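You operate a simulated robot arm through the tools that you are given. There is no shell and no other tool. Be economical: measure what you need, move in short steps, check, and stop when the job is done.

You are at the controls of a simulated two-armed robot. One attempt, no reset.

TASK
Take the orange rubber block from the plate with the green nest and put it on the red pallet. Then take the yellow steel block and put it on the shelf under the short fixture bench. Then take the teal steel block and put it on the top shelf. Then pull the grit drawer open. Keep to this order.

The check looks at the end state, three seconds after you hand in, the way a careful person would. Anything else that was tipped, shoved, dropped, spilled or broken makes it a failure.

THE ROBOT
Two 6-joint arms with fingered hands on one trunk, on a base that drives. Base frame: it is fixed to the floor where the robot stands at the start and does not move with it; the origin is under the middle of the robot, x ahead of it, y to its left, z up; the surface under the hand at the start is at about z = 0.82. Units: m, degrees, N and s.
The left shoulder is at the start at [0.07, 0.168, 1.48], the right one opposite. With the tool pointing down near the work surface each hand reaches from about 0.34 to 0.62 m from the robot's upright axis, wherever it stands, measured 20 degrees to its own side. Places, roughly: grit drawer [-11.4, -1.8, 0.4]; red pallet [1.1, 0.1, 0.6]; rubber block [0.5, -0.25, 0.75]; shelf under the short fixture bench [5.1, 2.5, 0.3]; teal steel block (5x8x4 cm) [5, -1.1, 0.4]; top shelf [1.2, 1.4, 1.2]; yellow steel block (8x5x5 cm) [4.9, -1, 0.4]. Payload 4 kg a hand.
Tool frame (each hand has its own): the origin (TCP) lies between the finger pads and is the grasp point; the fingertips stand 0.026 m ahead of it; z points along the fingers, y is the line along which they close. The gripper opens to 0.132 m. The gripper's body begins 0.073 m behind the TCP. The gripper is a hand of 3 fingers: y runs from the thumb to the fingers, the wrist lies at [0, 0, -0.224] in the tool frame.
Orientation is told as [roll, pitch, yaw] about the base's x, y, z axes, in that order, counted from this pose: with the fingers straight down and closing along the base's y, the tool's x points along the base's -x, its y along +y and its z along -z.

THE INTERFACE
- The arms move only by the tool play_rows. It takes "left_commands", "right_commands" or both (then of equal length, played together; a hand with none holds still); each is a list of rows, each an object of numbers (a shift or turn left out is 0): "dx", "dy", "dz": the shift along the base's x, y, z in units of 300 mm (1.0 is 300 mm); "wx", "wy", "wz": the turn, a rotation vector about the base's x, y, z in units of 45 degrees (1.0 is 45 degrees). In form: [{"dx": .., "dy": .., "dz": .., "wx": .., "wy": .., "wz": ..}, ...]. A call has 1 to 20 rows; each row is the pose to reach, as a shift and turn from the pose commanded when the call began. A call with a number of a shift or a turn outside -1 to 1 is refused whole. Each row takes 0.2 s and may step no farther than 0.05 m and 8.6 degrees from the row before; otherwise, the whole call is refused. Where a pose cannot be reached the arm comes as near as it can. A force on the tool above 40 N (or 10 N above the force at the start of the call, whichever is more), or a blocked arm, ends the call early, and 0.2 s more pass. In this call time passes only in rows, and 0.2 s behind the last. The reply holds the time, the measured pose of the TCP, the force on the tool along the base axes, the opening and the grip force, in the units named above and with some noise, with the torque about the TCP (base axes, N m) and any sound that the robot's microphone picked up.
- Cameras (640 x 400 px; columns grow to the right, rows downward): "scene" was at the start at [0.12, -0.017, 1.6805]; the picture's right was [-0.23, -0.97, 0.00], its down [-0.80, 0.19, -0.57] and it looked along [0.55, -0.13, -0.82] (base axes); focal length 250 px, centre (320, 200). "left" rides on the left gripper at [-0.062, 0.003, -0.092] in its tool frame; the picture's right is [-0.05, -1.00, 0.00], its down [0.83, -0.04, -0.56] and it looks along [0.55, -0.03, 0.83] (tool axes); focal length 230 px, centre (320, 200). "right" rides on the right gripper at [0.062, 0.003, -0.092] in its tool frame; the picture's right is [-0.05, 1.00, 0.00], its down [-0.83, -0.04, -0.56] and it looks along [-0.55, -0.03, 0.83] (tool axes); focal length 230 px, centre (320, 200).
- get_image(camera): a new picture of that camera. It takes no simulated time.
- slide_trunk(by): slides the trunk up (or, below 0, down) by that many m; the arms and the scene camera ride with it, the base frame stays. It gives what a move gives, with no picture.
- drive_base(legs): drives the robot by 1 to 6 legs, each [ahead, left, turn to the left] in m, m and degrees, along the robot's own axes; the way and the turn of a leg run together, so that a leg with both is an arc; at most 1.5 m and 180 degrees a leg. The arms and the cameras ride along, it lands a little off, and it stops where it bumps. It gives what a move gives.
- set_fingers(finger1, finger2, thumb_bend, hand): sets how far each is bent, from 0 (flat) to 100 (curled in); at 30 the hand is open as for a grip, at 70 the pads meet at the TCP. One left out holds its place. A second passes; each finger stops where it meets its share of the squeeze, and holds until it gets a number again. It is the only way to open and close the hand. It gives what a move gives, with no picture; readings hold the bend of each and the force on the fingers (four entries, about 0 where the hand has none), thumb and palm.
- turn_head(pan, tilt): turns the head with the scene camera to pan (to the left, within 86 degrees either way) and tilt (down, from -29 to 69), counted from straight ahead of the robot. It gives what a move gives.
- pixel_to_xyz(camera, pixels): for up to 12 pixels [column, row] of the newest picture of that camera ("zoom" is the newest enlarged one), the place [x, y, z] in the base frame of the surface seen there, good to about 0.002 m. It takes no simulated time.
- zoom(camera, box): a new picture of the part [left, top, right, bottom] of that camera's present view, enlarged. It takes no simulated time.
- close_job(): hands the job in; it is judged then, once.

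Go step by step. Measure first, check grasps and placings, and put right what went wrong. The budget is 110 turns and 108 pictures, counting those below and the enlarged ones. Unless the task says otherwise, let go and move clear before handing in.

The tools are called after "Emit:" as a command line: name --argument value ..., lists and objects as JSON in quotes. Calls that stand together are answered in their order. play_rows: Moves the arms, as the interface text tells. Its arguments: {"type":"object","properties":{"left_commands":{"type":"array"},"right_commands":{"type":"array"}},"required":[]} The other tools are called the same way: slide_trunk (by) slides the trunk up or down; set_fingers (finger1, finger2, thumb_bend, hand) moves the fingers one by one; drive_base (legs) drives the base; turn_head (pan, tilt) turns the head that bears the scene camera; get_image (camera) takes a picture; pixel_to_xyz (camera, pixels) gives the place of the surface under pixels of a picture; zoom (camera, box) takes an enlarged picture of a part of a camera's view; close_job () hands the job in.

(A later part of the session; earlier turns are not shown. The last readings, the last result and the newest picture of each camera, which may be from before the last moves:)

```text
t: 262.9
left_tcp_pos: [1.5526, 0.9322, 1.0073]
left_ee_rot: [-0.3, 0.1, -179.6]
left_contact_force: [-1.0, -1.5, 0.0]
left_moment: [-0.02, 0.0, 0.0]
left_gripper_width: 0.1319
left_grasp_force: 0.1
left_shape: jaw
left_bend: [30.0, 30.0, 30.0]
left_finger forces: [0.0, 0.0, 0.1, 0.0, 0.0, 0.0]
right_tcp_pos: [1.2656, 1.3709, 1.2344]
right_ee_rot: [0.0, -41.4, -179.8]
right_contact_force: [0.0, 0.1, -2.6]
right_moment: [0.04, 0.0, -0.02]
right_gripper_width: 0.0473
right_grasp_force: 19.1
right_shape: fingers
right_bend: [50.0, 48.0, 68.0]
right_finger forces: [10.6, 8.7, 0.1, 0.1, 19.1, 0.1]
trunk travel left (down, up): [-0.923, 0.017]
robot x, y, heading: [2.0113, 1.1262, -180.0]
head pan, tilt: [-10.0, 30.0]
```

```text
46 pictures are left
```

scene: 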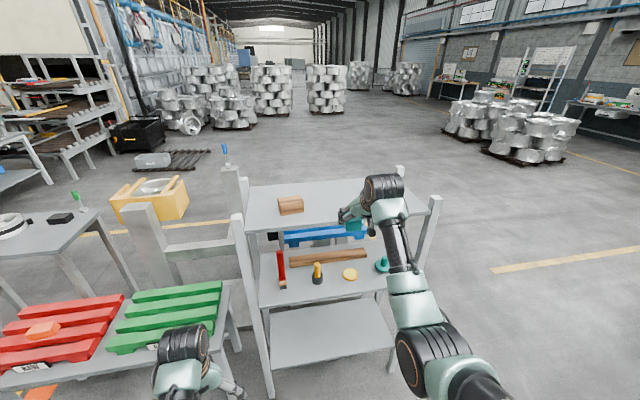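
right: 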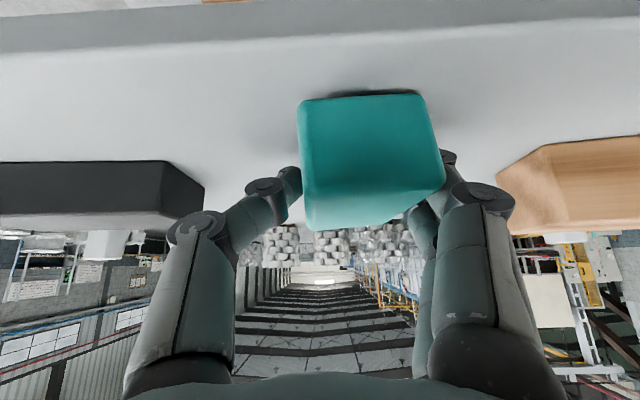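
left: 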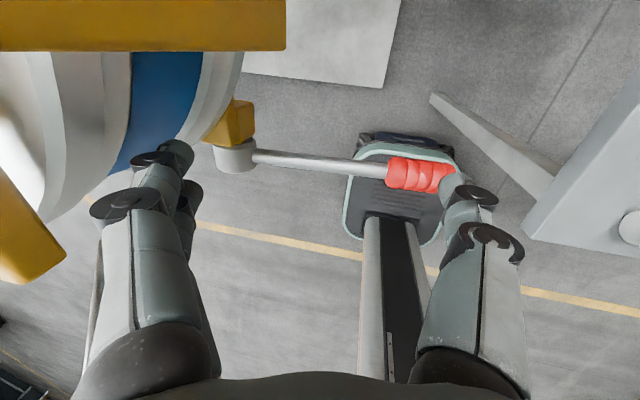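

A few millimetres remain. I lower in 2–3 mm rows.

Emit:
play_rows --right_commands '[{"dz": -0.008}, {"dz": -0.015}]'

```text
t: 263.5
left_tcp_pos: [1.554, 0.9341, 1.0094]
left_ee_rot: [-0.2, -0.1, -179.7]
left_contact_force: [-0.1, -0.5, -0.1]
left_moment: [-0.01, 0.0, 0.01]
left_gripper_width: 0.1318
left_grasp_force: 0.0
left_shape: jaw
left_bend: [30.0, 30.0, 30.0]
left_finger forces: [0.0, 0.1, 0.0, 0.0, 0.0, 0.0]
right_tcp_pos: [1.2665, 1.3707, 1.2341]
right_ee_rot: [-0.1, -41.8, -179.9]
right_contact_force: [-2.1, 1.5, 5.3]
right_moment: [-0.31, 0.16, -0.11]
right_gripper_width: 0.0476
right_grasp_force: 23.4
right_shape: fingers
right_bend: [51.0, 48.0, 68.0]
right_finger forces: [19.3, 8.7, 0.0, 0.0, 19.3, 0.0]
trunk travel left (down, up): [-0.923, 0.017]
robot x, y, heading: [2.0122, 1.1254, -179.8]
head pan, tilt: [-10.0, 30.0]
```

Contact felt (+5 N up, finger 1 loaded). I open moderately, keeping away from the neighbours, then rise and back off.

Emit:
set_fingers --hand "right" --finger1 36 --finger2 36 --thumb_bend 40

Emit:
get_image --camera "right"

```text
t: 264.5
left_tcp_pos: [1.5534, 0.9322, 1.0087]
left_ee_rot: [-0.2, 0.0, -179.6]
left_contact_force: [0.0, 0.0, 0.4]
left_moment: [-0.02, -0.02, -0.02]
left_gripper_width: 0.1319
left_grasp_force: 0.0
left_shape: jaw
left_bend: [30.0, 30.0, 30.0]
left_finger forces: [0.0, 0.0, 0.1, 0.0, 0.0, 0.0]
right_tcp_pos: [1.2683, 1.3703, 1.2333]
right_ee_rot: [-0.1, -41.5, -179.9]
right_contact_force: [-0.5, 0.9, 2.7]
right_moment: [-0.13, 0.0, 0.03]
right_gripper_width: 0.1068
right_grasp_force: 1.0
right_shape: fingers
right_bend: [37.0, 36.0, 40.0]
right_finger forces: [2.3, 0.1, 0.0, 0.1, 0.0, 0.1]
trunk travel left (down, up): [-0.923, 0.017]
robot x, y, heading: [2.0067, 1.1261, -179.6]
head pan, tilt: [-10.0, 30.0]
```

```text
45 pictures are left
```

right: 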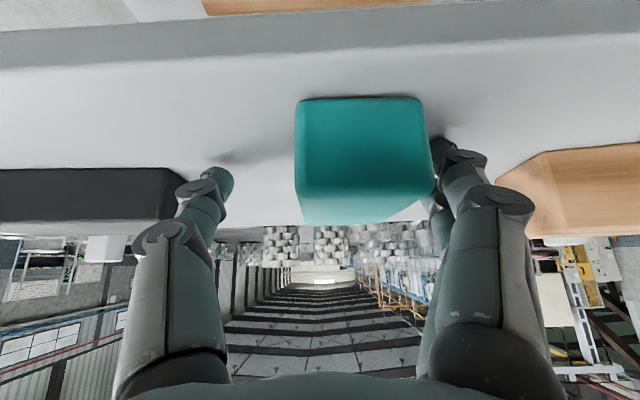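

The block stands free; the fingers are close on its right. I shift slightly away (−y) while rising, then retreat.

Emit:
play_rows --right_commands '[{"dy": -0.03, "dz": 0.015}, {"dy": -0.04, "dz": 0.07}, {"dy": -0.04, "dz": 0.15, "dx": 0.03}, {"dy": -0.04, "dz": 0.25, "dx": 0.08}, {"dy": -0.04, "dz": 0.28, "dx": 0.18}]'

Emit:
drive_base --legs '[[-0.35, 0, 0]]'

Emit:
zoom --camera "scene" --box '[200, 140, 440, 300]'

```text
t: 265.7
left_tcp_pos: [1.5555, 0.9332, 1.0095]
left_ee_rot: [-0.2, 0.0, -179.6]
left_contact_force: [0.4, 0.1, -0.2]
left_moment: [-0.02, 0.01, 0.01]
left_gripper_width: 0.1318
left_grasp_force: 0.0
left_shape: jaw
left_bend: [30.0, 30.0, 30.0]
left_finger forces: [0.0, 0.1, 0.1, 0.0, 0.0, 0.0]
right_tcp_pos: [1.3207, 1.3587, 1.3162]
right_ee_rot: [-0.1, -41.6, -179.8]
right_contact_force: [-0.1, 0.4, 0.0]
right_moment: [0.0, 0.01, 0.0]
right_gripper_width: 0.1079
right_grasp_force: 0.1
right_shape: fingers
right_bend: [36.0, 36.0, 40.0]
right_finger forces: [0.0, 0.1, 0.0, 0.0, 0.1, 0.0]
trunk travel left (down, up): [-0.923, 0.017]
robot x, y, heading: [2.0086, 1.1297, -179.8]
head pan, tilt: [-10.0, 30.0]
```

```text
t: 268.0
left_tcp_pos: [1.8963, 0.9322, 1.007]
left_ee_rot: [-0.2, 0.0, -179.1]
left_contact_force: [-0.1, -0.6, -0.4]
left_moment: [0.04, -0.03, 0.03]
left_gripper_width: 0.1317
left_grasp_force: 0.1
left_shape: jaw
left_bend: [30.0, 30.0, 30.0]
left_finger forces: [0.1, 0.0, 0.1, 0.0, 0.0, 0.1]
right_tcp_pos: [1.6574, 1.3565, 1.3134]
right_ee_rot: [0.0, -41.4, -179.3]
right_contact_force: [-0.9, 0.1, 0.0]
right_moment: [0.03, -0.03, -0.01]
right_gripper_width: 0.1076
right_grasp_force: 0.1
right_shape: fingers
right_bend: [36.0, 36.0, 40.0]
right_finger forces: [0.0, 0.1, 0.1, 0.0, 0.0, 0.0]
trunk travel left (down, up): [-0.923, 0.017]
robot x, y, heading: [2.3526, 1.1312, -179.2]
head pan, tilt: [-10.0, 30.0]
```

```text
2.50 times, centred on (320, 220) of scene
```

zoom: 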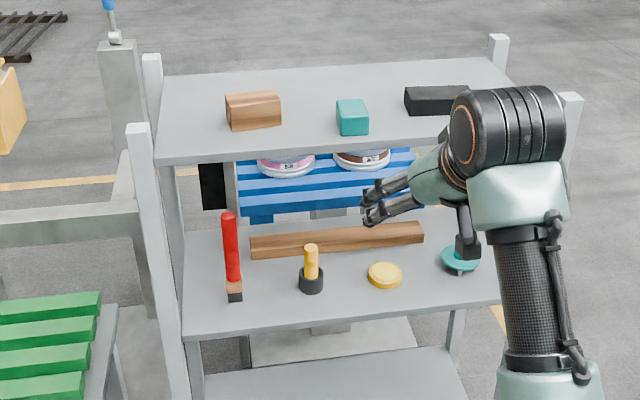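

The teal block stands on the top shelf between the other items, undisturbed. Next is the grit drawer at about (-11.4,-1.8): I drive out through the gap at y≈2.15 and survey the hall.

Emit:
drive_base --legs '[[0, 1.03, 0], [1.5, 0, 0], [1.5, 0, 0]]'

Emit:
play_rows --right_commands '[{"dz": -0.14, "dx": 0.05}, {"dz": -0.28, "dx": 0.1}, {"dz": -0.42, "dx": 0.15}, {"dz": -0.56, "dx": 0.2}, {"dz": -0.7, "dx": 0.2}, {"dz": -0.84, "dx": 0.2}]'

Emit:
turn_head --pan 15 --tilt 15

Emit:
get_image --camera "scene"

```text
t: 277.5
left_tcp_pos: [1.0741, -0.2028, 1.0063]
left_ee_rot: [-0.4, 0.2, -173.3]
left_contact_force: [-0.3, -0.1, 0.1]
left_moment: [0.01, -0.04, 0.0]
left_gripper_width: 0.1318
left_grasp_force: 0.1
left_shape: jaw
left_bend: [30.0, 30.0, 30.0]
left_finger forces: [0.1, 0.0, 0.0, 0.0, 0.1, 0.1]
right_tcp_pos: [0.7938, 0.1944, 1.3118]
right_ee_rot: [-0.1, -41.2, -173.4]
right_contact_force: [-0.2, -0.5, -0.4]
right_moment: [0.05, 0.0, 0.01]
right_gripper_width: 0.1077
right_grasp_force: 0.1
right_shape: fingers
right_bend: [36.0, 36.0, 40.0]
right_finger forces: [0.0, 0.1, 0.1, 0.0, 0.0, 0.1]
trunk travel left (down, up): [-0.923, 0.017]
robot x, y, heading: [1.5096, 0.0415, -173.4]
head pan, tilt: [-10.0, 30.0]
stopped in leg 2: the robot was blocked; the commanded pose is now the measured one
```

```text
t: 278.9
left_tcp_pos: [1.0765, -0.1998, 1.0082]
left_ee_rot: [-0.3, 0.0, -173.3]
left_contact_force: [0.2, 0.3, -0.4]
left_moment: [0.0, -0.02, 0.02]
left_gripper_width: 0.1317
left_grasp_force: 0.1
left_shape: jaw
left_bend: [30.0, 30.0, 30.0]
left_finger forces: [0.0, 0.1, 0.1, 0.0, 0.0, 0.1]
right_tcp_pos: [0.8586, 0.1975, 1.0554]
right_ee_rot: [0.0, -41.6, -173.6]
right_contact_force: [0.3, 0.3, -0.4]
right_moment: [-0.03, -0.01, 0.0]
right_gripper_width: 0.1081
right_grasp_force: 0.0
right_shape: fingers
right_bend: [36.0, 36.0, 40.0]
right_finger forces: [0.0, 0.0, 0.1, 0.0, 0.0, 0.0]
trunk travel left (down, up): [-0.923, 0.017]
robot x, y, heading: [1.5071, 0.0443, -173.4]
head pan, tilt: [-10.0, 30.0]
```

```text
t: 279.8
left_tcp_pos: [1.0777, -0.2004, 1.0086]
left_ee_rot: [-0.4, -0.1, -173.3]
left_contact_force: [0.1, 0.0, -0.4]
left_moment: [0.02, 0.01, 0.0]
left_gripper_width: 0.1321
left_grasp_force: 0.1
left_shape: jaw
left_bend: [30.0, 30.0, 30.0]
left_finger forces: [0.0, 0.1, 0.0, 0.0, 0.0, 0.0]
right_tcp_pos: [0.8595, 0.1967, 1.0584]
right_ee_rot: [0.0, -41.5, -173.5]
right_contact_force: [-0.2, 0.3, 0.2]
right_moment: [0.01, 0.01, 0.0]
right_gripper_width: 0.108
right_grasp_force: 0.1
right_shape: fingers
right_bend: [36.0, 36.0, 40.0]
right_finger forces: [0.0, 0.0, 0.0, 0.0, 0.0, 0.0]
trunk travel left (down, up): [-0.923, 0.017]
robot x, y, heading: [1.5069, 0.0454, -173.4]
head pan, tilt: [15.0, 15.0]
```

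```text
43 pictures are left
```

scene: 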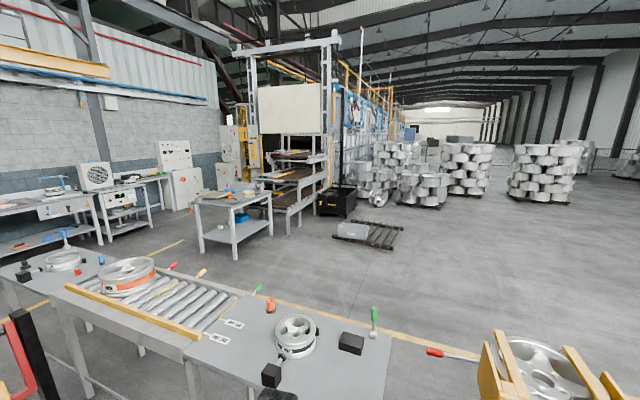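

My mistake: +1.03 was left, so the robot went to y≈0.04 and bumped the pallet bench with its base in leg 2. I check whether anything moved.

Emit:
turn_head --pan -10 --tilt 60

Emit:
get_image --camera "scene"

Emit:
get_image --camera "left"

```text
t: 280.9
left_tcp_pos: [1.0764, -0.1992, 1.0086]
left_ee_rot: [-0.3, 0.0, -173.3]
left_contact_force: [-0.4, 0.3, -0.5]
left_moment: [-0.01, 0.01, -0.05]
left_gripper_width: 0.1318
left_grasp_force: 0.1
left_shape: jaw
left_bend: [30.0, 30.0, 30.0]
left_finger forces: [0.0, 0.0, 0.0, 0.0, 0.1, 0.0]
right_tcp_pos: [0.859, 0.1969, 1.0576]
right_ee_rot: [-0.1, -41.5, -173.6]
right_contact_force: [-0.2, 0.6, -0.6]
right_moment: [0.0, 0.0, 0.0]
right_gripper_width: 0.1077
right_grasp_force: 0.1
right_shape: fingers
right_bend: [36.0, 36.0, 40.0]
right_finger forces: [0.0, 0.0, 0.0, 0.1, 0.0, 0.0]
trunk travel left (down, up): [-0.923, 0.017]
robot x, y, heading: [1.5119, 0.045, -173.4]
head pan, tilt: [-10.0, 60.0]
```

```text
42 pictures are left
```

scene: 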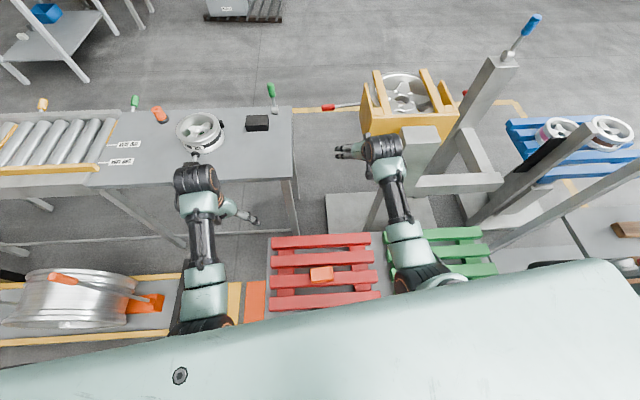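

```text
41 pictures are left
```

left: 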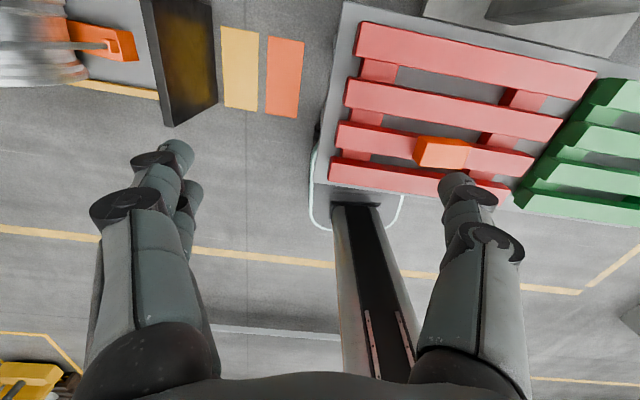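

The orange block appears still on the slats. I measure pallet and block versus before.

Emit:
pixel_to_xyz --camera "scene" --pixels '[[322, 272], [312, 280], [332, 280], [300, 277], [350, 274], [300, 296], [300, 260], [300, 242], [273, 242], [370, 238], [378, 293], [270, 310]]'

Emit:
zoom --camera "scene" --box '[220, 200, 420, 330]'

```text
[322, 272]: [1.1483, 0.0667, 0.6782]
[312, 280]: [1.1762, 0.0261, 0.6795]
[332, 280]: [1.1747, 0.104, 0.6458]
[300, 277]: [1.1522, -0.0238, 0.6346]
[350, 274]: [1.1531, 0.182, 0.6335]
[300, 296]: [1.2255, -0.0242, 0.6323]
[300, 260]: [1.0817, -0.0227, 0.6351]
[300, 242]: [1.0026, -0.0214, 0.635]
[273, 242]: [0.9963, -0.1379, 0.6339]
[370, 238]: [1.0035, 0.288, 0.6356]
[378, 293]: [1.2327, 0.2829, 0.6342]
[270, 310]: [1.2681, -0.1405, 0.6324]
```

```text
3.08 times, centred on (320, 265) of scene
```

zoom: 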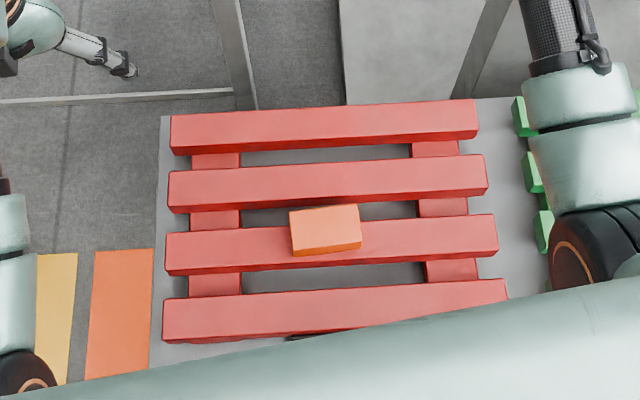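

Block and pallet are where I put them. I back out, correct heading, and strafe right (negative) to y≈2.15.

Emit:
drive_base --legs '[[-0.72, 0, 0], [0, 0, -6.6], [0, -1.0, 0], [0, -1.03, 0]]'

Emit:
turn_head --pan 0 --tilt 25

Emit:
get_image --camera "scene"

```text
t: 295.0
left_tcp_pos: [1.7867, 1.9647, 1.0089]
left_ee_rot: [-0.4, 0.0, 179.4]
left_contact_force: [0.0, -0.1, 0.3]
left_moment: [0.03, -0.02, 0.05]
left_gripper_width: 0.1319
left_grasp_force: 0.1
left_shape: jaw
left_bend: [30.0, 30.0, 30.0]
left_finger forces: [0.0, 0.0, 0.0, 0.0, 0.0, 0.0]
right_tcp_pos: [1.6207, 2.3846, 1.0582]
right_ee_rot: [0.0, -41.4, 179.2]
right_contact_force: [0.3, -0.5, 0.2]
right_moment: [0.04, 0.01, -0.06]
right_gripper_width: 0.108
right_grasp_force: 0.0
right_shape: fingers
right_bend: [36.0, 36.0, 40.0]
right_finger forces: [0.1, 0.0, 0.1, 0.0, 0.0, 0.0]
trunk travel left (down, up): [-0.923, 0.017]
robot x, y, heading: [2.2475, 2.1519, 179.4]
head pan, tilt: [-10.0, 60.0]
```

```text
t: 296.0
left_tcp_pos: [1.788, 1.966, 1.0076]
left_ee_rot: [-0.4, -0.1, 179.4]
left_contact_force: [-0.5, 0.4, 0.0]
left_moment: [0.02, -0.01, 0.01]
left_gripper_width: 0.132
left_grasp_force: 0.0
left_shape: jaw
left_bend: [30.0, 30.0, 30.0]
left_finger forces: [0.0, 0.0, 0.1, 0.0, 0.0, 0.0]
right_tcp_pos: [1.6204, 2.387, 1.0578]
right_ee_rot: [0.0, -41.5, 179.1]
right_contact_force: [-1.2, -0.3, 0.6]
right_moment: [0.0, 0.04, 0.0]
right_gripper_width: 0.1077
right_grasp_force: 0.0
right_shape: fingers
right_bend: [36.0, 36.0, 40.0]
right_finger forces: [0.1, 0.0, 0.0, 0.0, 0.0, 0.0]
trunk travel left (down, up): [-0.923, 0.017]
robot x, y, heading: [2.2479, 2.1509, 179.3]
head pan, tilt: [0.0, 25.0]
```

```text
39 pictures are left
```

scene: 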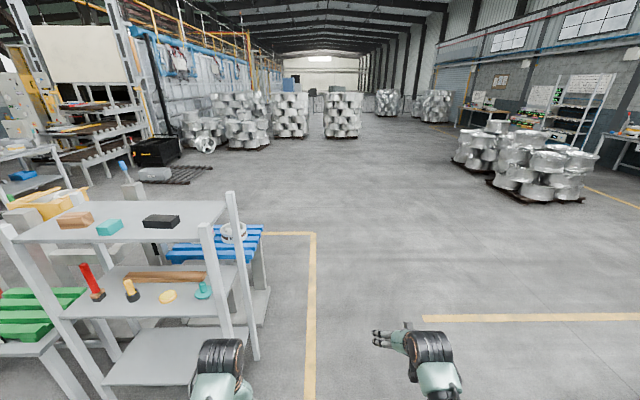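

The lane ahead is clear. I measure the wheel stacks to plan the long drive.

Emit:
pixel_to_xyz --camera "scene" --pixels '[[340, 138], [360, 135], [290, 138], [245, 147], [205, 152], [460, 168], [498, 190], [390, 115], [320, 112], [180, 180], [410, 118], [160, 160]]'

Emit:
zoom --camera "scene" --box '[120, 60, 480, 200]'

```text
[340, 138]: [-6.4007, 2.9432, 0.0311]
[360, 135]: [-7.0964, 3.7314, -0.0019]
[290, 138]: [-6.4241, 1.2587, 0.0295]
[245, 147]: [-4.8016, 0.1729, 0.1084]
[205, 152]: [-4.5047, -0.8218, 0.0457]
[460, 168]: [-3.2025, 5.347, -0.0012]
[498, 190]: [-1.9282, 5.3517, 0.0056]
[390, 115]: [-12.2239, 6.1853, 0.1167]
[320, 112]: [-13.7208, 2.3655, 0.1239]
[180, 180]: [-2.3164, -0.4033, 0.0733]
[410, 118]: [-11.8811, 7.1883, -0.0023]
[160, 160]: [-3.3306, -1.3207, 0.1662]
```

```text
1.78 times, centred on (300, 130) of scene
```

zoom: 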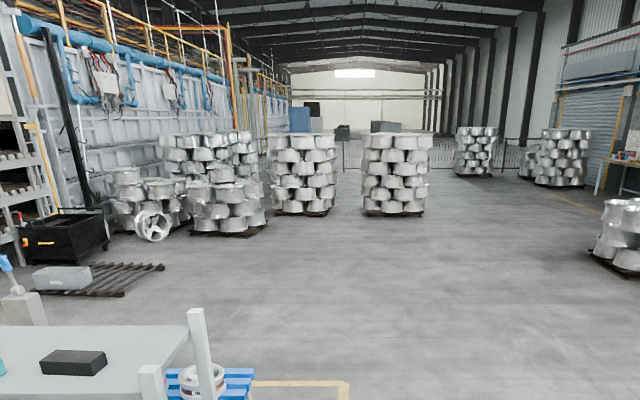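

Stacks fill x≈−6.4 up to y≈3.75, and another stands at y≥5.3 near x −2…−3. I take a lane curving to y≈4.5 (right = negative this time).

Emit:
drive_base --legs '[[1.5, 0, 0.5], [1.4, 0, 0], [1.2, -0.8, 0], [1.2, -0.8, 0], [1.2, -0.72, 0]]'

Emit:
get_image --camera "scene"

```text
t: 329.7
left_tcp_pos: [-4.6024, 4.2444, 1.0084]
left_ee_rot: [-0.3, -0.1, 178.2]
left_contact_force: [-0.3, 1.2, -0.8]
left_moment: [-0.03, 0.0, 0.0]
left_gripper_width: 0.132
left_grasp_force: 0.0
left_shape: jaw
left_bend: [30.0, 30.0, 30.0]
left_finger forces: [0.1, 0.1, 0.0, 0.1, 0.0, 0.1]
right_tcp_pos: [-4.7598, 4.6681, 1.0575]
right_ee_rot: [0.0, -41.6, 178.0]
right_contact_force: [0.0, -0.3, -0.3]
right_moment: [0.01, -0.02, -0.01]
right_gripper_width: 0.1079
right_grasp_force: 0.1
right_shape: fingers
right_bend: [36.0, 36.0, 40.0]
right_finger forces: [0.0, 0.0, 0.0, 0.0, 0.0, 0.0]
trunk travel left (down, up): [-0.923, 0.017]
robot x, y, heading: [-4.1414, 4.4202, 178.2]
head pan, tilt: [0.0, 25.0]
```

```text
37 pictures are left
```

scene: 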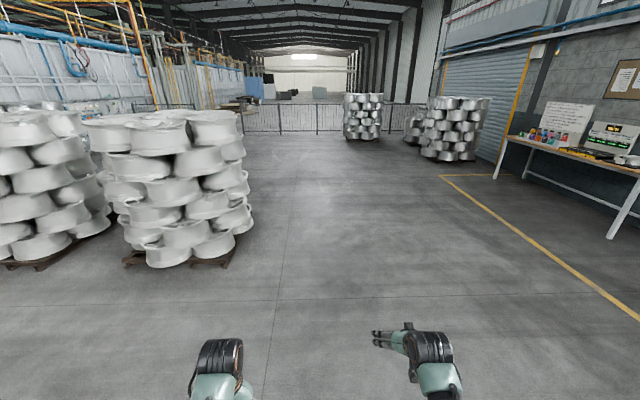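

The way ahead is open to the fence. I drive on to x≈−8.5 and look left for the drawer.

Emit:
drive_base --legs '[[1.45, -0.15, 1.8], [1.5, 0, 0], [1.4, 0, 0]]'

Emit:
turn_head --pan 60 --tilt 15

Emit:
get_image --camera "scene"

```text
t: 350.1
left_tcp_pos: [-8.8333, 4.2869, 1.0092]
left_ee_rot: [-0.3, 0.0, -177.5]
left_contact_force: [-0.7, 0.0, -0.6]
left_moment: [0.02, -0.01, -0.03]
left_gripper_width: 0.1318
left_grasp_force: 0.1
left_shape: jaw
left_bend: [30.0, 30.0, 30.0]
left_finger forces: [0.0, 0.0, 0.0, 0.0, 0.0, 0.0]
right_tcp_pos: [-9.0231, 4.698, 1.0565]
right_ee_rot: [0.0, -41.4, -177.6]
right_contact_force: [0.0, -1.2, 0.7]
right_moment: [0.0, -0.01, 0.0]
right_gripper_width: 0.1077
right_grasp_force: 0.0
right_shape: fingers
right_bend: [36.0, 36.0, 40.0]
right_finger forces: [0.1, 0.0, 0.1, 0.1, 0.0, 0.0]
trunk travel left (down, up): [-0.923, 0.017]
robot x, y, heading: [-8.3857, 4.4986, -177.3]
head pan, tilt: [0.0, 25.0]
```

```text
t: 351.4
left_tcp_pos: [-8.8345, 4.288, 1.0081]
left_ee_rot: [-0.3, -0.1, -177.4]
left_contact_force: [0.0, 0.1, 0.0]
left_moment: [0.03, 0.01, 0.01]
left_gripper_width: 0.1319
left_grasp_force: 0.0
left_shape: jaw
left_bend: [30.0, 30.0, 30.0]
left_finger forces: [0.0, 0.1, 0.0, 0.1, 0.0, 0.0]
right_tcp_pos: [-9.0243, 4.6983, 1.0578]
right_ee_rot: [0.0, -41.5, -177.6]
right_contact_force: [0.0, 0.0, 0.7]
right_moment: [-0.02, 0.02, -0.02]
right_gripper_width: 0.108
right_grasp_force: 0.1
right_shape: fingers
right_bend: [36.0, 36.0, 40.0]
right_finger forces: [0.1, 0.0, 0.0, 0.0, 0.1, 0.1]
trunk travel left (down, up): [-0.923, 0.017]
robot x, y, heading: [-8.3857, 4.4994, -177.4]
head pan, tilt: [60.0, 15.0]
```

```text
36 pictures are left
```

scene: 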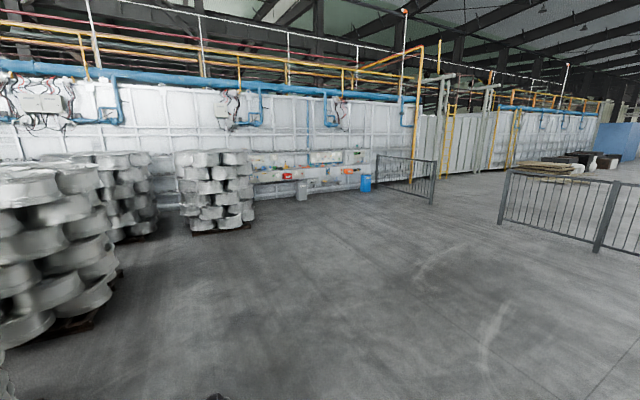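

A bench along the furnace wall appears at (310,180). I zoom in and measure.

Emit:
zoom --camera "scene" --box '[230, 140, 390, 220]'

Emit:
pixel_to_xyz --camera "zoom" --pixels '[[280, 200], [540, 170], [120, 180], [200, 160], [400, 150], [620, 170]]'

Emit:
pixel_to_xyz --camera "scene" --pixels '[[215, 228], [250, 215], [432, 203], [500, 225], [300, 300]]'

```text
4.00 times, centred on (310, 180) of scene
```

zoom: 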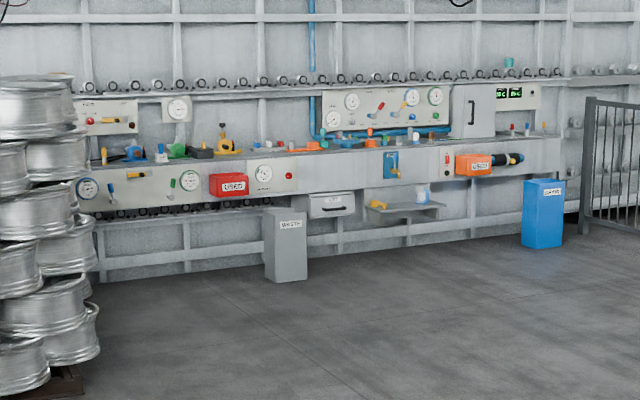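

```text
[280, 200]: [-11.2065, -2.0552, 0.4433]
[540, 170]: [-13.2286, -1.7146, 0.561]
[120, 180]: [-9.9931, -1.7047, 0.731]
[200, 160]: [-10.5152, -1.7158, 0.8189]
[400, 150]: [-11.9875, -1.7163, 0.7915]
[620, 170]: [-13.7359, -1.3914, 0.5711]
```

```text
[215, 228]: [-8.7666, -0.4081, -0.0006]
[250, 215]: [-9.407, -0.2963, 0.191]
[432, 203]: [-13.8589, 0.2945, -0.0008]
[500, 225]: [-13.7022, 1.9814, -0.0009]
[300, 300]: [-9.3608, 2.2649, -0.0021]
```

The drawer with a bar handle is at zoom (332,205), between a grey bin and a small ledge. I turn to face −y and drive to about (−11.2, −0.1).

Emit:
drive_base --legs '[[0, 0, 87.4], [1.15, -0.93, 0], [1.15, -0.93, 0], [1.15, -0.93, 0], [1.1, 0, 0]]'

Emit:
turn_head --pan 0 --tilt 35

Emit:
get_image --camera "scene"

```text
t: 381.5
left_tcp_pos: [-10.9151, -0.5747, 1.008]
left_ee_rot: [-0.3, -0.2, -91.5]
left_contact_force: [0.1, 0.1, 0.5]
left_moment: [0.0, 0.01, 0.01]
left_gripper_width: 0.1317
left_grasp_force: 0.0
left_shape: jaw
left_bend: [30.0, 30.0, 30.0]
left_finger forces: [0.0, 0.0, 0.0, 0.0, 0.0, 0.1]
right_tcp_pos: [-11.3382, -0.7348, 1.058]
right_ee_rot: [0.0, -41.5, -91.8]
right_contact_force: [0.0, 0.0, -0.7]
right_moment: [0.0, -0.02, 0.04]
right_gripper_width: 0.1078
right_grasp_force: 0.0
right_shape: fingers
right_bend: [36.0, 36.0, 40.0]
right_finger forces: [0.1, 0.1, 0.1, 0.0, 0.0, 0.1]
trunk travel left (down, up): [-0.923, 0.017]
robot x, y, heading: [-11.097, -0.1125, -91.3]
head pan, tilt: [60.0, 15.0]
```

```text
t: 382.8
left_tcp_pos: [-10.9152, -0.5758, 1.0098]
left_ee_rot: [-0.4, 0.0, -91.4]
left_contact_force: [0.3, -0.4, 0.0]
left_moment: [-0.01, -0.01, 0.01]
left_gripper_width: 0.1321
left_grasp_force: 0.1
left_shape: jaw
left_bend: [30.0, 30.0, 30.0]
left_finger forces: [0.1, 0.0, 0.0, 0.1, 0.0, 0.0]
right_tcp_pos: [-11.3386, -0.7358, 1.0567]
right_ee_rot: [-0.1, -41.5, -91.7]
right_contact_force: [0.1, -0.4, 0.0]
right_moment: [-0.03, 0.0, -0.03]
right_gripper_width: 0.108
right_grasp_force: 0.1
right_shape: fingers
right_bend: [36.0, 36.0, 40.0]
right_finger forces: [0.0, 0.0, 0.0, 0.1, 0.0, 0.1]
trunk travel left (down, up): [-0.923, 0.017]
robot x, y, heading: [-11.0964, -0.1142, -91.5]
head pan, tilt: [0.0, 35.0]
```

```text
34 pictures are left
```

scene: 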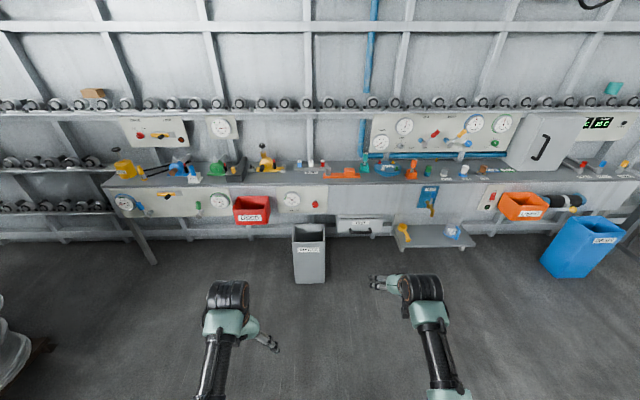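

The drawer is at (360,226), just right of the grey bin. I zoom and measure it.

Emit:
zoom --camera "scene" --box '[280, 180, 480, 300]'

Emit:
pixel_to_xyz --camera "zoom" --pixels '[[185, 130], [330, 130], [190, 168], [330, 165], [250, 155], [260, 170], [225, 172], [305, 168], [50, 150], [145, 160], [400, 165], [390, 190]]'

```text
3.20 times, centred on (380, 240) of scene
```

zoom: 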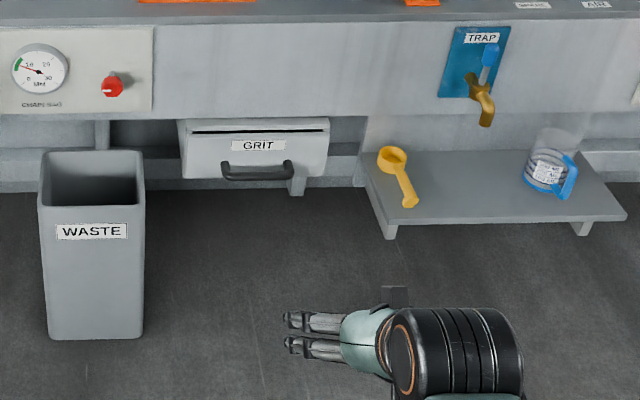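

```text
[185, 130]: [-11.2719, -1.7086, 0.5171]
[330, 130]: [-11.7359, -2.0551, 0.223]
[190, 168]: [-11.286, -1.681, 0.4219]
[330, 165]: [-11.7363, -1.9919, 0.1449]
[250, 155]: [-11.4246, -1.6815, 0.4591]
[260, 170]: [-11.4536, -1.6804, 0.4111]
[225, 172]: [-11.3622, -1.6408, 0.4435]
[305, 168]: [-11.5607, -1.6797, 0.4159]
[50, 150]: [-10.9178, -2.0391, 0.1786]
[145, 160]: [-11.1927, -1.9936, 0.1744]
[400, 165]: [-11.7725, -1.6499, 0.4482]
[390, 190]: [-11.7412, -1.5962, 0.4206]
```

GRIT drawer: front y≈−1.681, bar handle x −11.36…−11.53 at y≈−1.64, z≈0.435. I measure the bin, ledge and handle in more detail.

Emit:
pixel_to_xyz --camera "zoom" --pixels '[[90, 210], [90, 330], [140, 208], [45, 160], [90, 153], [395, 235], [610, 215], [258, 176], [258, 180], [290, 168], [375, 160], [250, 125]]'

```text
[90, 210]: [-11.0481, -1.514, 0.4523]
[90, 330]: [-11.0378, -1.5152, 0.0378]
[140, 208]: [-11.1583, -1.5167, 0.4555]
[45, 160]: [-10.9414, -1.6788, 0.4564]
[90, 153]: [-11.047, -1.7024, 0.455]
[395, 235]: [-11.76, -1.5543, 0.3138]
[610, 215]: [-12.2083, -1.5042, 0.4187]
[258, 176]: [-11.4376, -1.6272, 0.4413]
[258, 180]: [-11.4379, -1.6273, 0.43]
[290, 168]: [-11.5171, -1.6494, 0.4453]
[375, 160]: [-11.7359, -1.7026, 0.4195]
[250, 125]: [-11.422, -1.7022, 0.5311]
```

Bin front is y≈−1.514 (top 0.456). Standing at y≈−0.94 keeps my left hand clear. First, in the open, I tilt the right hand to horizontal.

Emit:
play_rows --right_commands '[{"wx": -0.17}, {"wx": -0.34}, {"wx": -0.51}, {"wx": -0.68}, {"wx": -0.85}, {"wx": -1.0}]'

Emit:
play_rows --right_commands '[{"wy": -0.17}, {"wy": -0.34}, {"wy": -0.51}, {"wy": -0.68}, {"wy": -0.85}, {"wy": -1.0}]'

```text
t: 384.2
left_tcp_pos: [-10.9147, -0.576, 1.0078]
left_ee_rot: [-0.4, -0.1, -91.4]
left_contact_force: [0.5, -0.8, 0.7]
left_moment: [0.0, -0.03, -0.02]
left_gripper_width: 0.1316
left_grasp_force: 0.1
left_shape: jaw
left_bend: [30.0, 30.0, 30.0]
left_finger forces: [0.0, 0.1, 0.1, 0.0, 0.0, 0.0]
right_tcp_pos: [-11.3371, -0.7354, 1.0556]
right_ee_rot: [19.1, -86.3, -110.3]
right_contact_force: [-0.4, -0.8, 0.3]
right_moment: [0.0, 0.01, 0.0]
right_gripper_width: 0.108
right_grasp_force: 0.1
right_shape: fingers
right_bend: [36.0, 36.0, 40.0]
right_finger forces: [0.1, 0.0, 0.0, 0.1, 0.0, 0.1]
trunk travel left (down, up): [-0.923, 0.017]
robot x, y, heading: [-11.0965, -0.116, -91.6]
head pan, tilt: [0.0, 35.0]
```

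```text
t: 385.6
left_tcp_pos: [-10.9145, -0.5747, 1.0082]
left_ee_rot: [-0.3, -0.1, -91.5]
left_contact_force: [-0.2, 0.0, 0.2]
left_moment: [0.0, 0.0, -0.04]
left_gripper_width: 0.132
left_grasp_force: 0.1
left_shape: jaw
left_bend: [30.0, 30.0, 30.0]
left_finger forces: [0.1, 0.0, 0.1, 0.0, 0.0, 0.1]
right_tcp_pos: [-11.3378, -0.7346, 1.0573]
right_ee_rot: [85.5, -43.7, -175.1]
right_contact_force: [-0.7, 0.6, -0.7]
right_moment: [-0.01, 0.0, 0.01]
right_gripper_width: 0.108
right_grasp_force: 0.0
right_shape: fingers
right_bend: [36.0, 36.0, 40.0]
right_finger forces: [0.0, 0.0, 0.0, 0.0, 0.0, 0.0]
trunk travel left (down, up): [-0.923, 0.017]
robot x, y, heading: [-11.0973, -0.1166, -91.3]
head pan, tilt: [0.0, 35.0]
```

The tilt and the first 45° of roll were reached exactly. I roll another 45° and look.

Emit:
play_rows --right_commands '[{"wy": -0.17}, {"wy": -0.34}, {"wy": -0.51}, {"wy": -0.68}, {"wy": -0.85}, {"wy": -1.0}]'

Emit:
get_image --camera "right"

Emit:
get_image --camera "scene"

```text
t: 387.0
left_tcp_pos: [-10.9155, -0.576, 1.0094]
left_ee_rot: [-0.3, -0.1, -91.4]
left_contact_force: [0.6, -0.6, 0.0]
left_moment: [0.0, -0.02, 0.03]
left_gripper_width: 0.1319
left_grasp_force: 0.0
left_shape: jaw
left_bend: [30.0, 30.0, 30.0]
left_finger forces: [0.1, 0.0, 0.0, 0.0, 0.0, 0.1]
right_tcp_pos: [-11.3385, -0.7351, 1.0574]
right_ee_rot: [88.8, 1.4, -176.5]
right_contact_force: [0.3, -0.1, -0.2]
right_moment: [0.01, 0.01, -0.03]
right_gripper_width: 0.1079
right_grasp_force: 0.2
right_shape: fingers
right_bend: [36.0, 36.0, 40.0]
right_finger forces: [0.0, 0.1, 0.0, 0.1, 0.1, 0.1]
trunk travel left (down, up): [-0.923, 0.017]
robot x, y, heading: [-11.0955, -0.1136, -91.5]
head pan, tilt: [0.0, 35.0]
```

```text
32 pictures are left
```

right: 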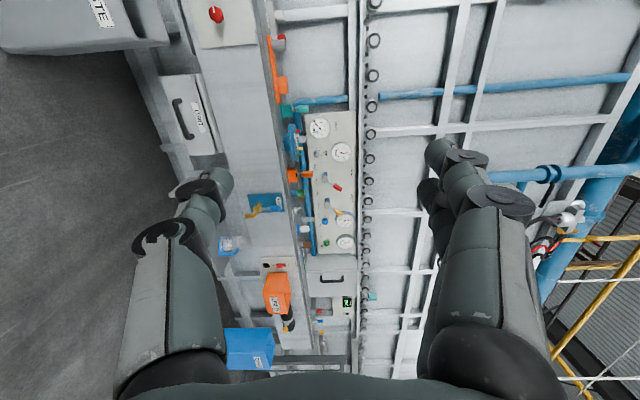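

```text
31 pictures are left
```

scene: 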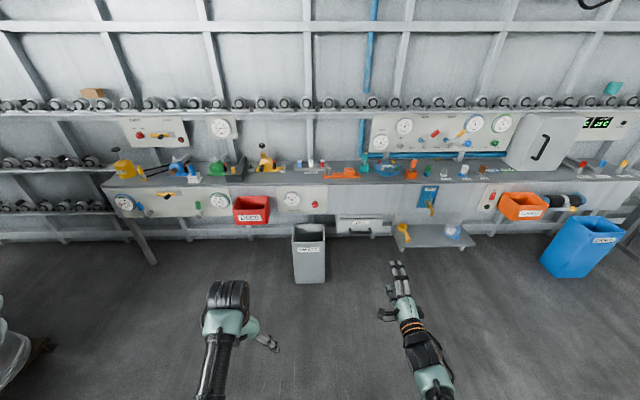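

Fingers are now up, thumb down, pointing at the wall. I lower the trunk 0.62 and drive forward 0.75 with 0.10 to the right.

Emit:
slide_trunk --by -0.4

Emit:
slide_trunk --by -0.215

Emit:
drive_base --legs '[[0, -0.1, 1.4], [0.73, 0, 0]]'

Emit:
get_image --camera "right"

Emit:
get_image --camera "scene"

```text
t: 390.8
left_tcp_pos: [-10.9155, -0.5748, 0.6083]
left_ee_rot: [-0.3, 0.0, -91.4]
left_contact_force: [0.3, -0.6, -0.2]
left_moment: [0.02, 0.01, 0.02]
left_gripper_width: 0.1321
left_grasp_force: 0.0
left_shape: jaw
left_bend: [30.0, 30.0, 30.0]
left_finger forces: [0.0, 0.1, 0.0, 0.0, 0.0, 0.0]
right_tcp_pos: [-11.3383, -0.736, 0.6568]
right_ee_rot: [89.0, 1.1, -176.5]
right_contact_force: [-0.2, 0.3, -0.3]
right_moment: [-0.01, 0.0, 0.01]
right_gripper_width: 0.1077
right_grasp_force: 0.0
right_shape: fingers
right_bend: [36.0, 36.0, 40.0]
right_finger forces: [0.1, 0.0, 0.0, 0.1, 0.1, 0.0]
trunk travel left (down, up): [-0.523, 0.417]
robot x, y, heading: [-11.0965, -0.1151, -91.4]
head pan, tilt: [0.0, 35.0]
```

```text
t: 393.1
left_tcp_pos: [-10.9144, -0.5757, 0.3946]
left_ee_rot: [-0.3, 0.0, -91.3]
left_contact_force: [-0.4, 0.2, -0.4]
left_moment: [-0.02, 0.01, 0.01]
left_gripper_width: 0.132
left_grasp_force: 0.0
left_shape: jaw
left_bend: [30.0, 30.0, 30.0]
left_finger forces: [0.0, 0.0, 0.1, 0.0, 0.0, 0.1]
right_tcp_pos: [-11.3382, -0.7356, 0.4427]
right_ee_rot: [88.9, 1.1, -176.6]
right_contact_force: [-1.2, 0.0, -0.6]
right_moment: [0.0, 0.0, 0.01]
right_gripper_width: 0.108
right_grasp_force: 0.1
right_shape: fingers
right_bend: [36.0, 36.0, 40.0]
right_finger forces: [0.0, 0.0, 0.0, 0.0, 0.1, 0.0]
trunk travel left (down, up): [-0.308, 0.632]
robot x, y, heading: [-11.0937, -0.113, -91.4]
head pan, tilt: [0.0, 35.0]
```

```text
t: 397.8
left_tcp_pos: [-11.0056, -1.2901, 0.3938]
left_ee_rot: [-0.3, 0.0, -90.0]
left_contact_force: [0.1, 0.0, 0.3]
left_moment: [-0.02, 0.04, -0.02]
left_gripper_width: 0.1318
left_grasp_force: 0.1
left_shape: jaw
left_bend: [30.0, 30.0, 30.0]
left_finger forces: [0.0, 0.0, 0.1, 0.0, 0.0, 0.0]
right_tcp_pos: [-11.4256, -1.4595, 0.4415]
right_ee_rot: [88.8, 1.3, -175.2]
right_contact_force: [-0.5, -0.6, 0.9]
right_moment: [0.01, 0.0, 0.0]
right_gripper_width: 0.1081
right_grasp_force: 0.0
right_shape: fingers
right_bend: [36.0, 36.0, 40.0]
right_finger forces: [0.0, 0.0, 0.1, 0.0, 0.1, 0.0]
trunk travel left (down, up): [-0.308, 0.632]
robot x, y, heading: [-11.1939, -0.8352, -90.2]
head pan, tilt: [0.0, 35.0]
```

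```text
30 pictures are left
```

right: 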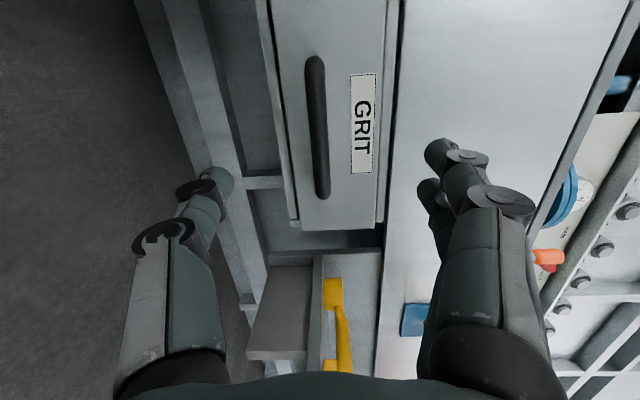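

```text
29 pictures are left
```

scene: 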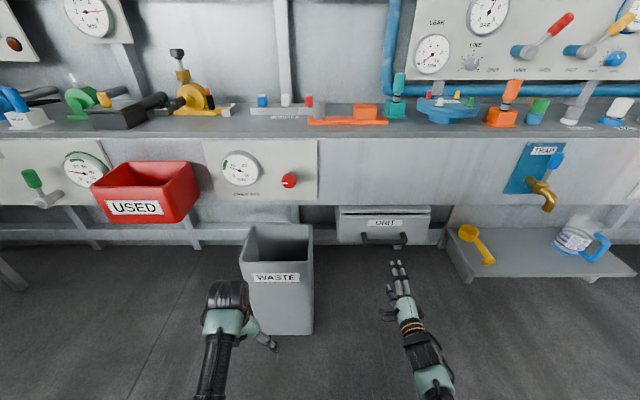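

The bar handle is vertical in the hand view at (317,55–195). I measure it.

Emit:
pixel_to_xyz --camera "right" --pixels '[[315, 62], [317, 95], [318, 125], [320, 160], [322, 188], [308, 125], [327, 125], [345, 125], [290, 125]]'

```text
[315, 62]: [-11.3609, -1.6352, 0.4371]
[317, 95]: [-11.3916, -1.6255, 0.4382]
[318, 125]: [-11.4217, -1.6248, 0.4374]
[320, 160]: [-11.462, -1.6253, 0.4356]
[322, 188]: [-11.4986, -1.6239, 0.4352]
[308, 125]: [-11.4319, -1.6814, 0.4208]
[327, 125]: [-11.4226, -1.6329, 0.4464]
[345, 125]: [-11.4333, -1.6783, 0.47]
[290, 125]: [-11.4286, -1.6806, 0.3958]
```

Handle centre ≈(−11.44, −1.632, 0.437). I drive ahead 0.08 and then extend the arm the last bit with the hand half open.

Emit:
drive_base --legs '[[0.08, -0.012, 0]]'

```text
t: 398.8
left_tcp_pos: [-11.0177, -1.3701, 0.3937]
left_ee_rot: [-0.3, 0.0, -90.2]
left_contact_force: [0.4, -0.2, 0.4]
left_moment: [0.0, 0.01, 0.03]
left_gripper_width: 0.132
left_grasp_force: 0.1
left_shape: jaw
left_bend: [30.0, 30.0, 30.0]
left_finger forces: [0.1, 0.0, 0.0, 0.1, 0.1, 0.0]
right_tcp_pos: [-11.4381, -1.5388, 0.4422]
right_ee_rot: [88.8, 1.3, -175.2]
right_contact_force: [-0.1, -0.1, -0.1]
right_moment: [0.01, 0.06, 0.01]
right_gripper_width: 0.1079
right_grasp_force: 0.1
right_shape: fingers
right_bend: [36.0, 36.0, 40.0]
right_finger forces: [0.1, 0.0, 0.1, 0.0, 0.0, 0.0]
trunk travel left (down, up): [-0.308, 0.632]
robot x, y, heading: [-11.2086, -0.91, -90.2]
head pan, tilt: [0.0, 35.0]
```

Emit:
play_rows --right_commands '[{"dy": -0.1, "dz": -0.01}, {"dy": -0.2, "dz": -0.017}, {"dy": -0.31, "dz": -0.017}]'

Emit:
get_image --camera "right"

```text
t: 399.6
left_tcp_pos: [-11.0186, -1.3686, 0.3923]
left_ee_rot: [-0.2, -0.1, -90.2]
left_contact_force: [0.2, 0.1, -0.3]
left_moment: [0.01, 0.01, 0.01]
left_gripper_width: 0.132
left_grasp_force: 0.1
left_shape: jaw
left_bend: [30.0, 30.0, 30.0]
left_finger forces: [0.0, 0.0, 0.0, 0.1, 0.0, 0.0]
right_tcp_pos: [-11.4339, -1.6316, 0.4371]
right_ee_rot: [88.8, 1.2, -175.3]
right_contact_force: [-0.8, -0.2, -0.6]
right_moment: [0.01, -0.04, -0.01]
right_gripper_width: 0.1081
right_grasp_force: 0.0
right_shape: fingers
right_bend: [36.0, 36.0, 40.0]
right_finger forces: [0.0, 0.1, 0.0, 0.0, 0.0, 0.0]
trunk travel left (down, up): [-0.308, 0.632]
robot x, y, heading: [-11.2107, -0.9107, -90.3]
head pan, tilt: [0.0, 35.0]
```

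```text
28 pictures are left
```

right: 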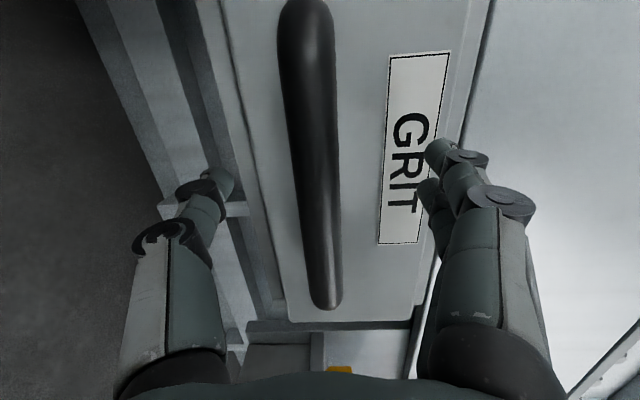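

The bar lies between thumb and fingers. I close on it.

Emit:
set_fingers --hand "right" --finger1 80 --finger2 80 --thumb_bend 80

Emit:
get_image --camera "right"

```text
t: 400.6
left_tcp_pos: [-11.0171, -1.3694, 0.3935]
left_ee_rot: [-0.3, 0.0, -90.2]
left_contact_force: [0.2, 0.2, 0.1]
left_moment: [0.01, 0.01, 0.02]
left_gripper_width: 0.1316
left_grasp_force: 0.0
left_shape: jaw
left_bend: [30.0, 30.0, 30.0]
left_finger forces: [0.0, 0.0, 0.0, 0.0, 0.0, 0.0]
right_tcp_pos: [-11.4348, -1.6315, 0.437]
right_ee_rot: [88.9, 1.2, -175.3]
right_contact_force: [-1.0, 0.3, 0.6]
right_moment: [0.04, 0.03, 0.04]
right_gripper_width: 0.0002
right_grasp_force: 0.0
right_shape: fingers
right_bend: [78.0, 78.0, 75.0]
right_finger forces: [0.0, 0.1, 0.0, 0.0, 0.0, 0.0]
trunk travel left (down, up): [-0.308, 0.632]
robot x, y, heading: [-11.2071, -0.9084, -90.3]
head pan, tilt: [0.0, 35.0]
```

```text
27 pictures are left
```

right: 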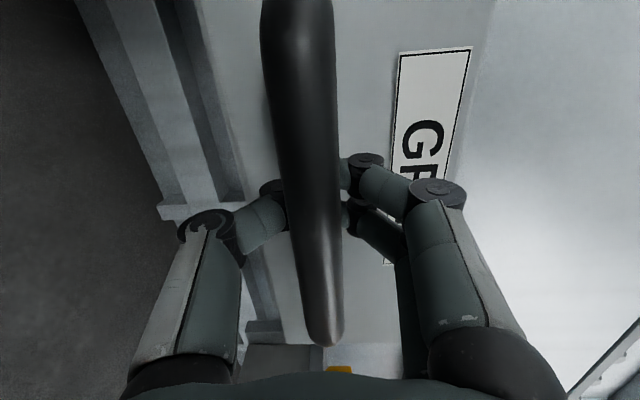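

The pads met behind the bar (no force, width 0), so the bar is caged in front of the closed fingertips. I pull back gently in +y.

Emit:
play_rows --right_commands '[{"dy": 0.05}, {"dy": 0.12}, {"dy": 0.2}, {"dy": 0.28}, {"dy": 0.36}, {"dy": 0.44}]'

Emit:
get_image --camera "right"

Emit:
get_image --camera "scene"

```text
t: 402.0
left_tcp_pos: [-11.0187, -1.3684, 0.3931]
left_ee_rot: [-0.4, -0.1, -90.2]
left_contact_force: [-0.2, -0.9, -0.4]
left_moment: [0.03, 0.01, -0.01]
left_gripper_width: 0.132
left_grasp_force: 0.0
left_shape: jaw
left_bend: [30.0, 30.0, 30.0]
left_finger forces: [0.0, 0.0, 0.0, 0.0, 0.1, 0.0]
right_tcp_pos: [-11.4357, -1.4977, 0.4384]
right_ee_rot: [89.0, 1.2, -175.3]
right_contact_force: [1.2, 8.3, -0.2]
right_moment: [0.27, 0.02, 0.0]
right_gripper_width: 0.0001
right_grasp_force: 11.3
right_shape: fingers
right_bend: [78.0, 78.0, 76.0]
right_finger forces: [0.0, 0.0, 0.0, 0.0, 22.8, 0.0]
trunk travel left (down, up): [-0.308, 0.632]
robot x, y, heading: [-11.2084, -0.9084, -90.2]
head pan, tilt: [0.0, 35.0]
```

```text
26 pictures are left
```

right: 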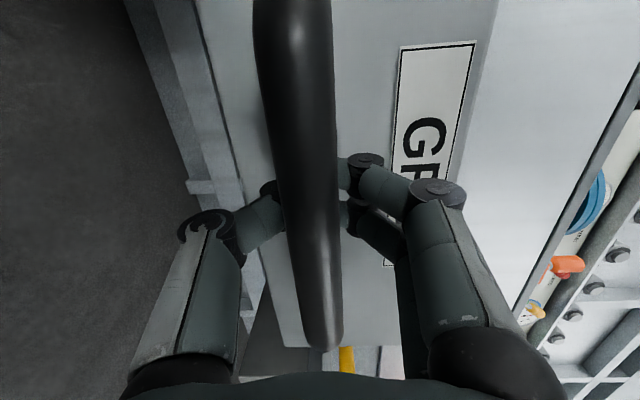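

```text
25 pictures are left
```

scene: 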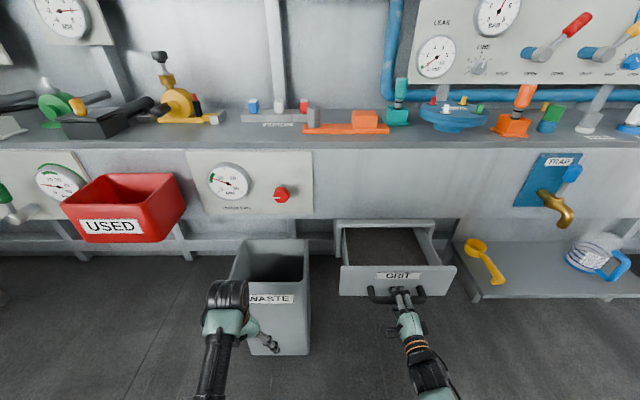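

The drawer slides (8 N), open ≈0.12 m. I pull about 0.10 m further, watching for the stop.

Emit:
play_rows --right_commands '[{"dy": 0.08}, {"dy": 0.16}, {"dy": 0.24}, {"dy": 0.32}]'

Emit:
get_image --camera "scene"

```text
t: 402.9
left_tcp_pos: [-11.017, -1.37, 0.392]
left_ee_rot: [-0.2, 0.0, -90.0]
left_contact_force: [-1.3, 0.2, 0.4]
left_moment: [0.0, 0.02, 0.0]
left_gripper_width: 0.1319
left_grasp_force: 0.1
left_shape: jaw
left_bend: [30.0, 30.0, 30.0]
left_finger forces: [0.0, 0.0, 0.0, 0.1, 0.0, 0.0]
right_tcp_pos: [-11.4374, -1.427, 0.4368]
right_ee_rot: [88.9, 1.2, -175.4]
right_contact_force: [0.0, -26.0, -11.3]
right_moment: [-0.12, 0.02, -0.11]
right_gripper_width: 0.0
right_grasp_force: 21.1
right_shape: fingers
right_bend: [76.0, 77.0, 72.0]
right_finger forces: [11.2, 8.7, 0.1, 0.0, 22.3, 0.0]
trunk travel left (down, up): [-0.308, 0.632]
robot x, y, heading: [-11.2027, -0.9115, -90.2]
head pan, tilt: [0.0, 35.0]
stopped in row 4 (right hand): the force on the tool passed its limit at 62 N (the readings are from after the stop); the commanded pose is now the measured one
```

```text
24 pictures are left
```

scene: 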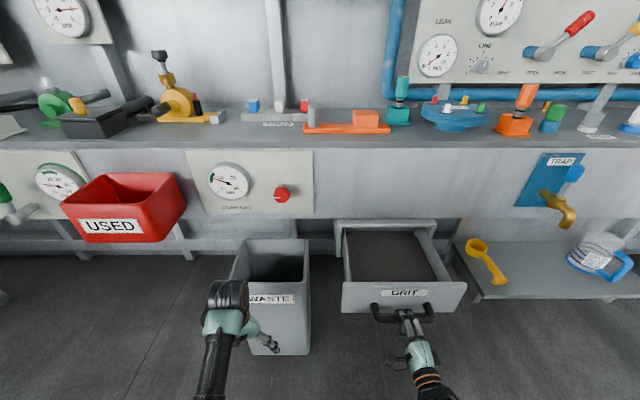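

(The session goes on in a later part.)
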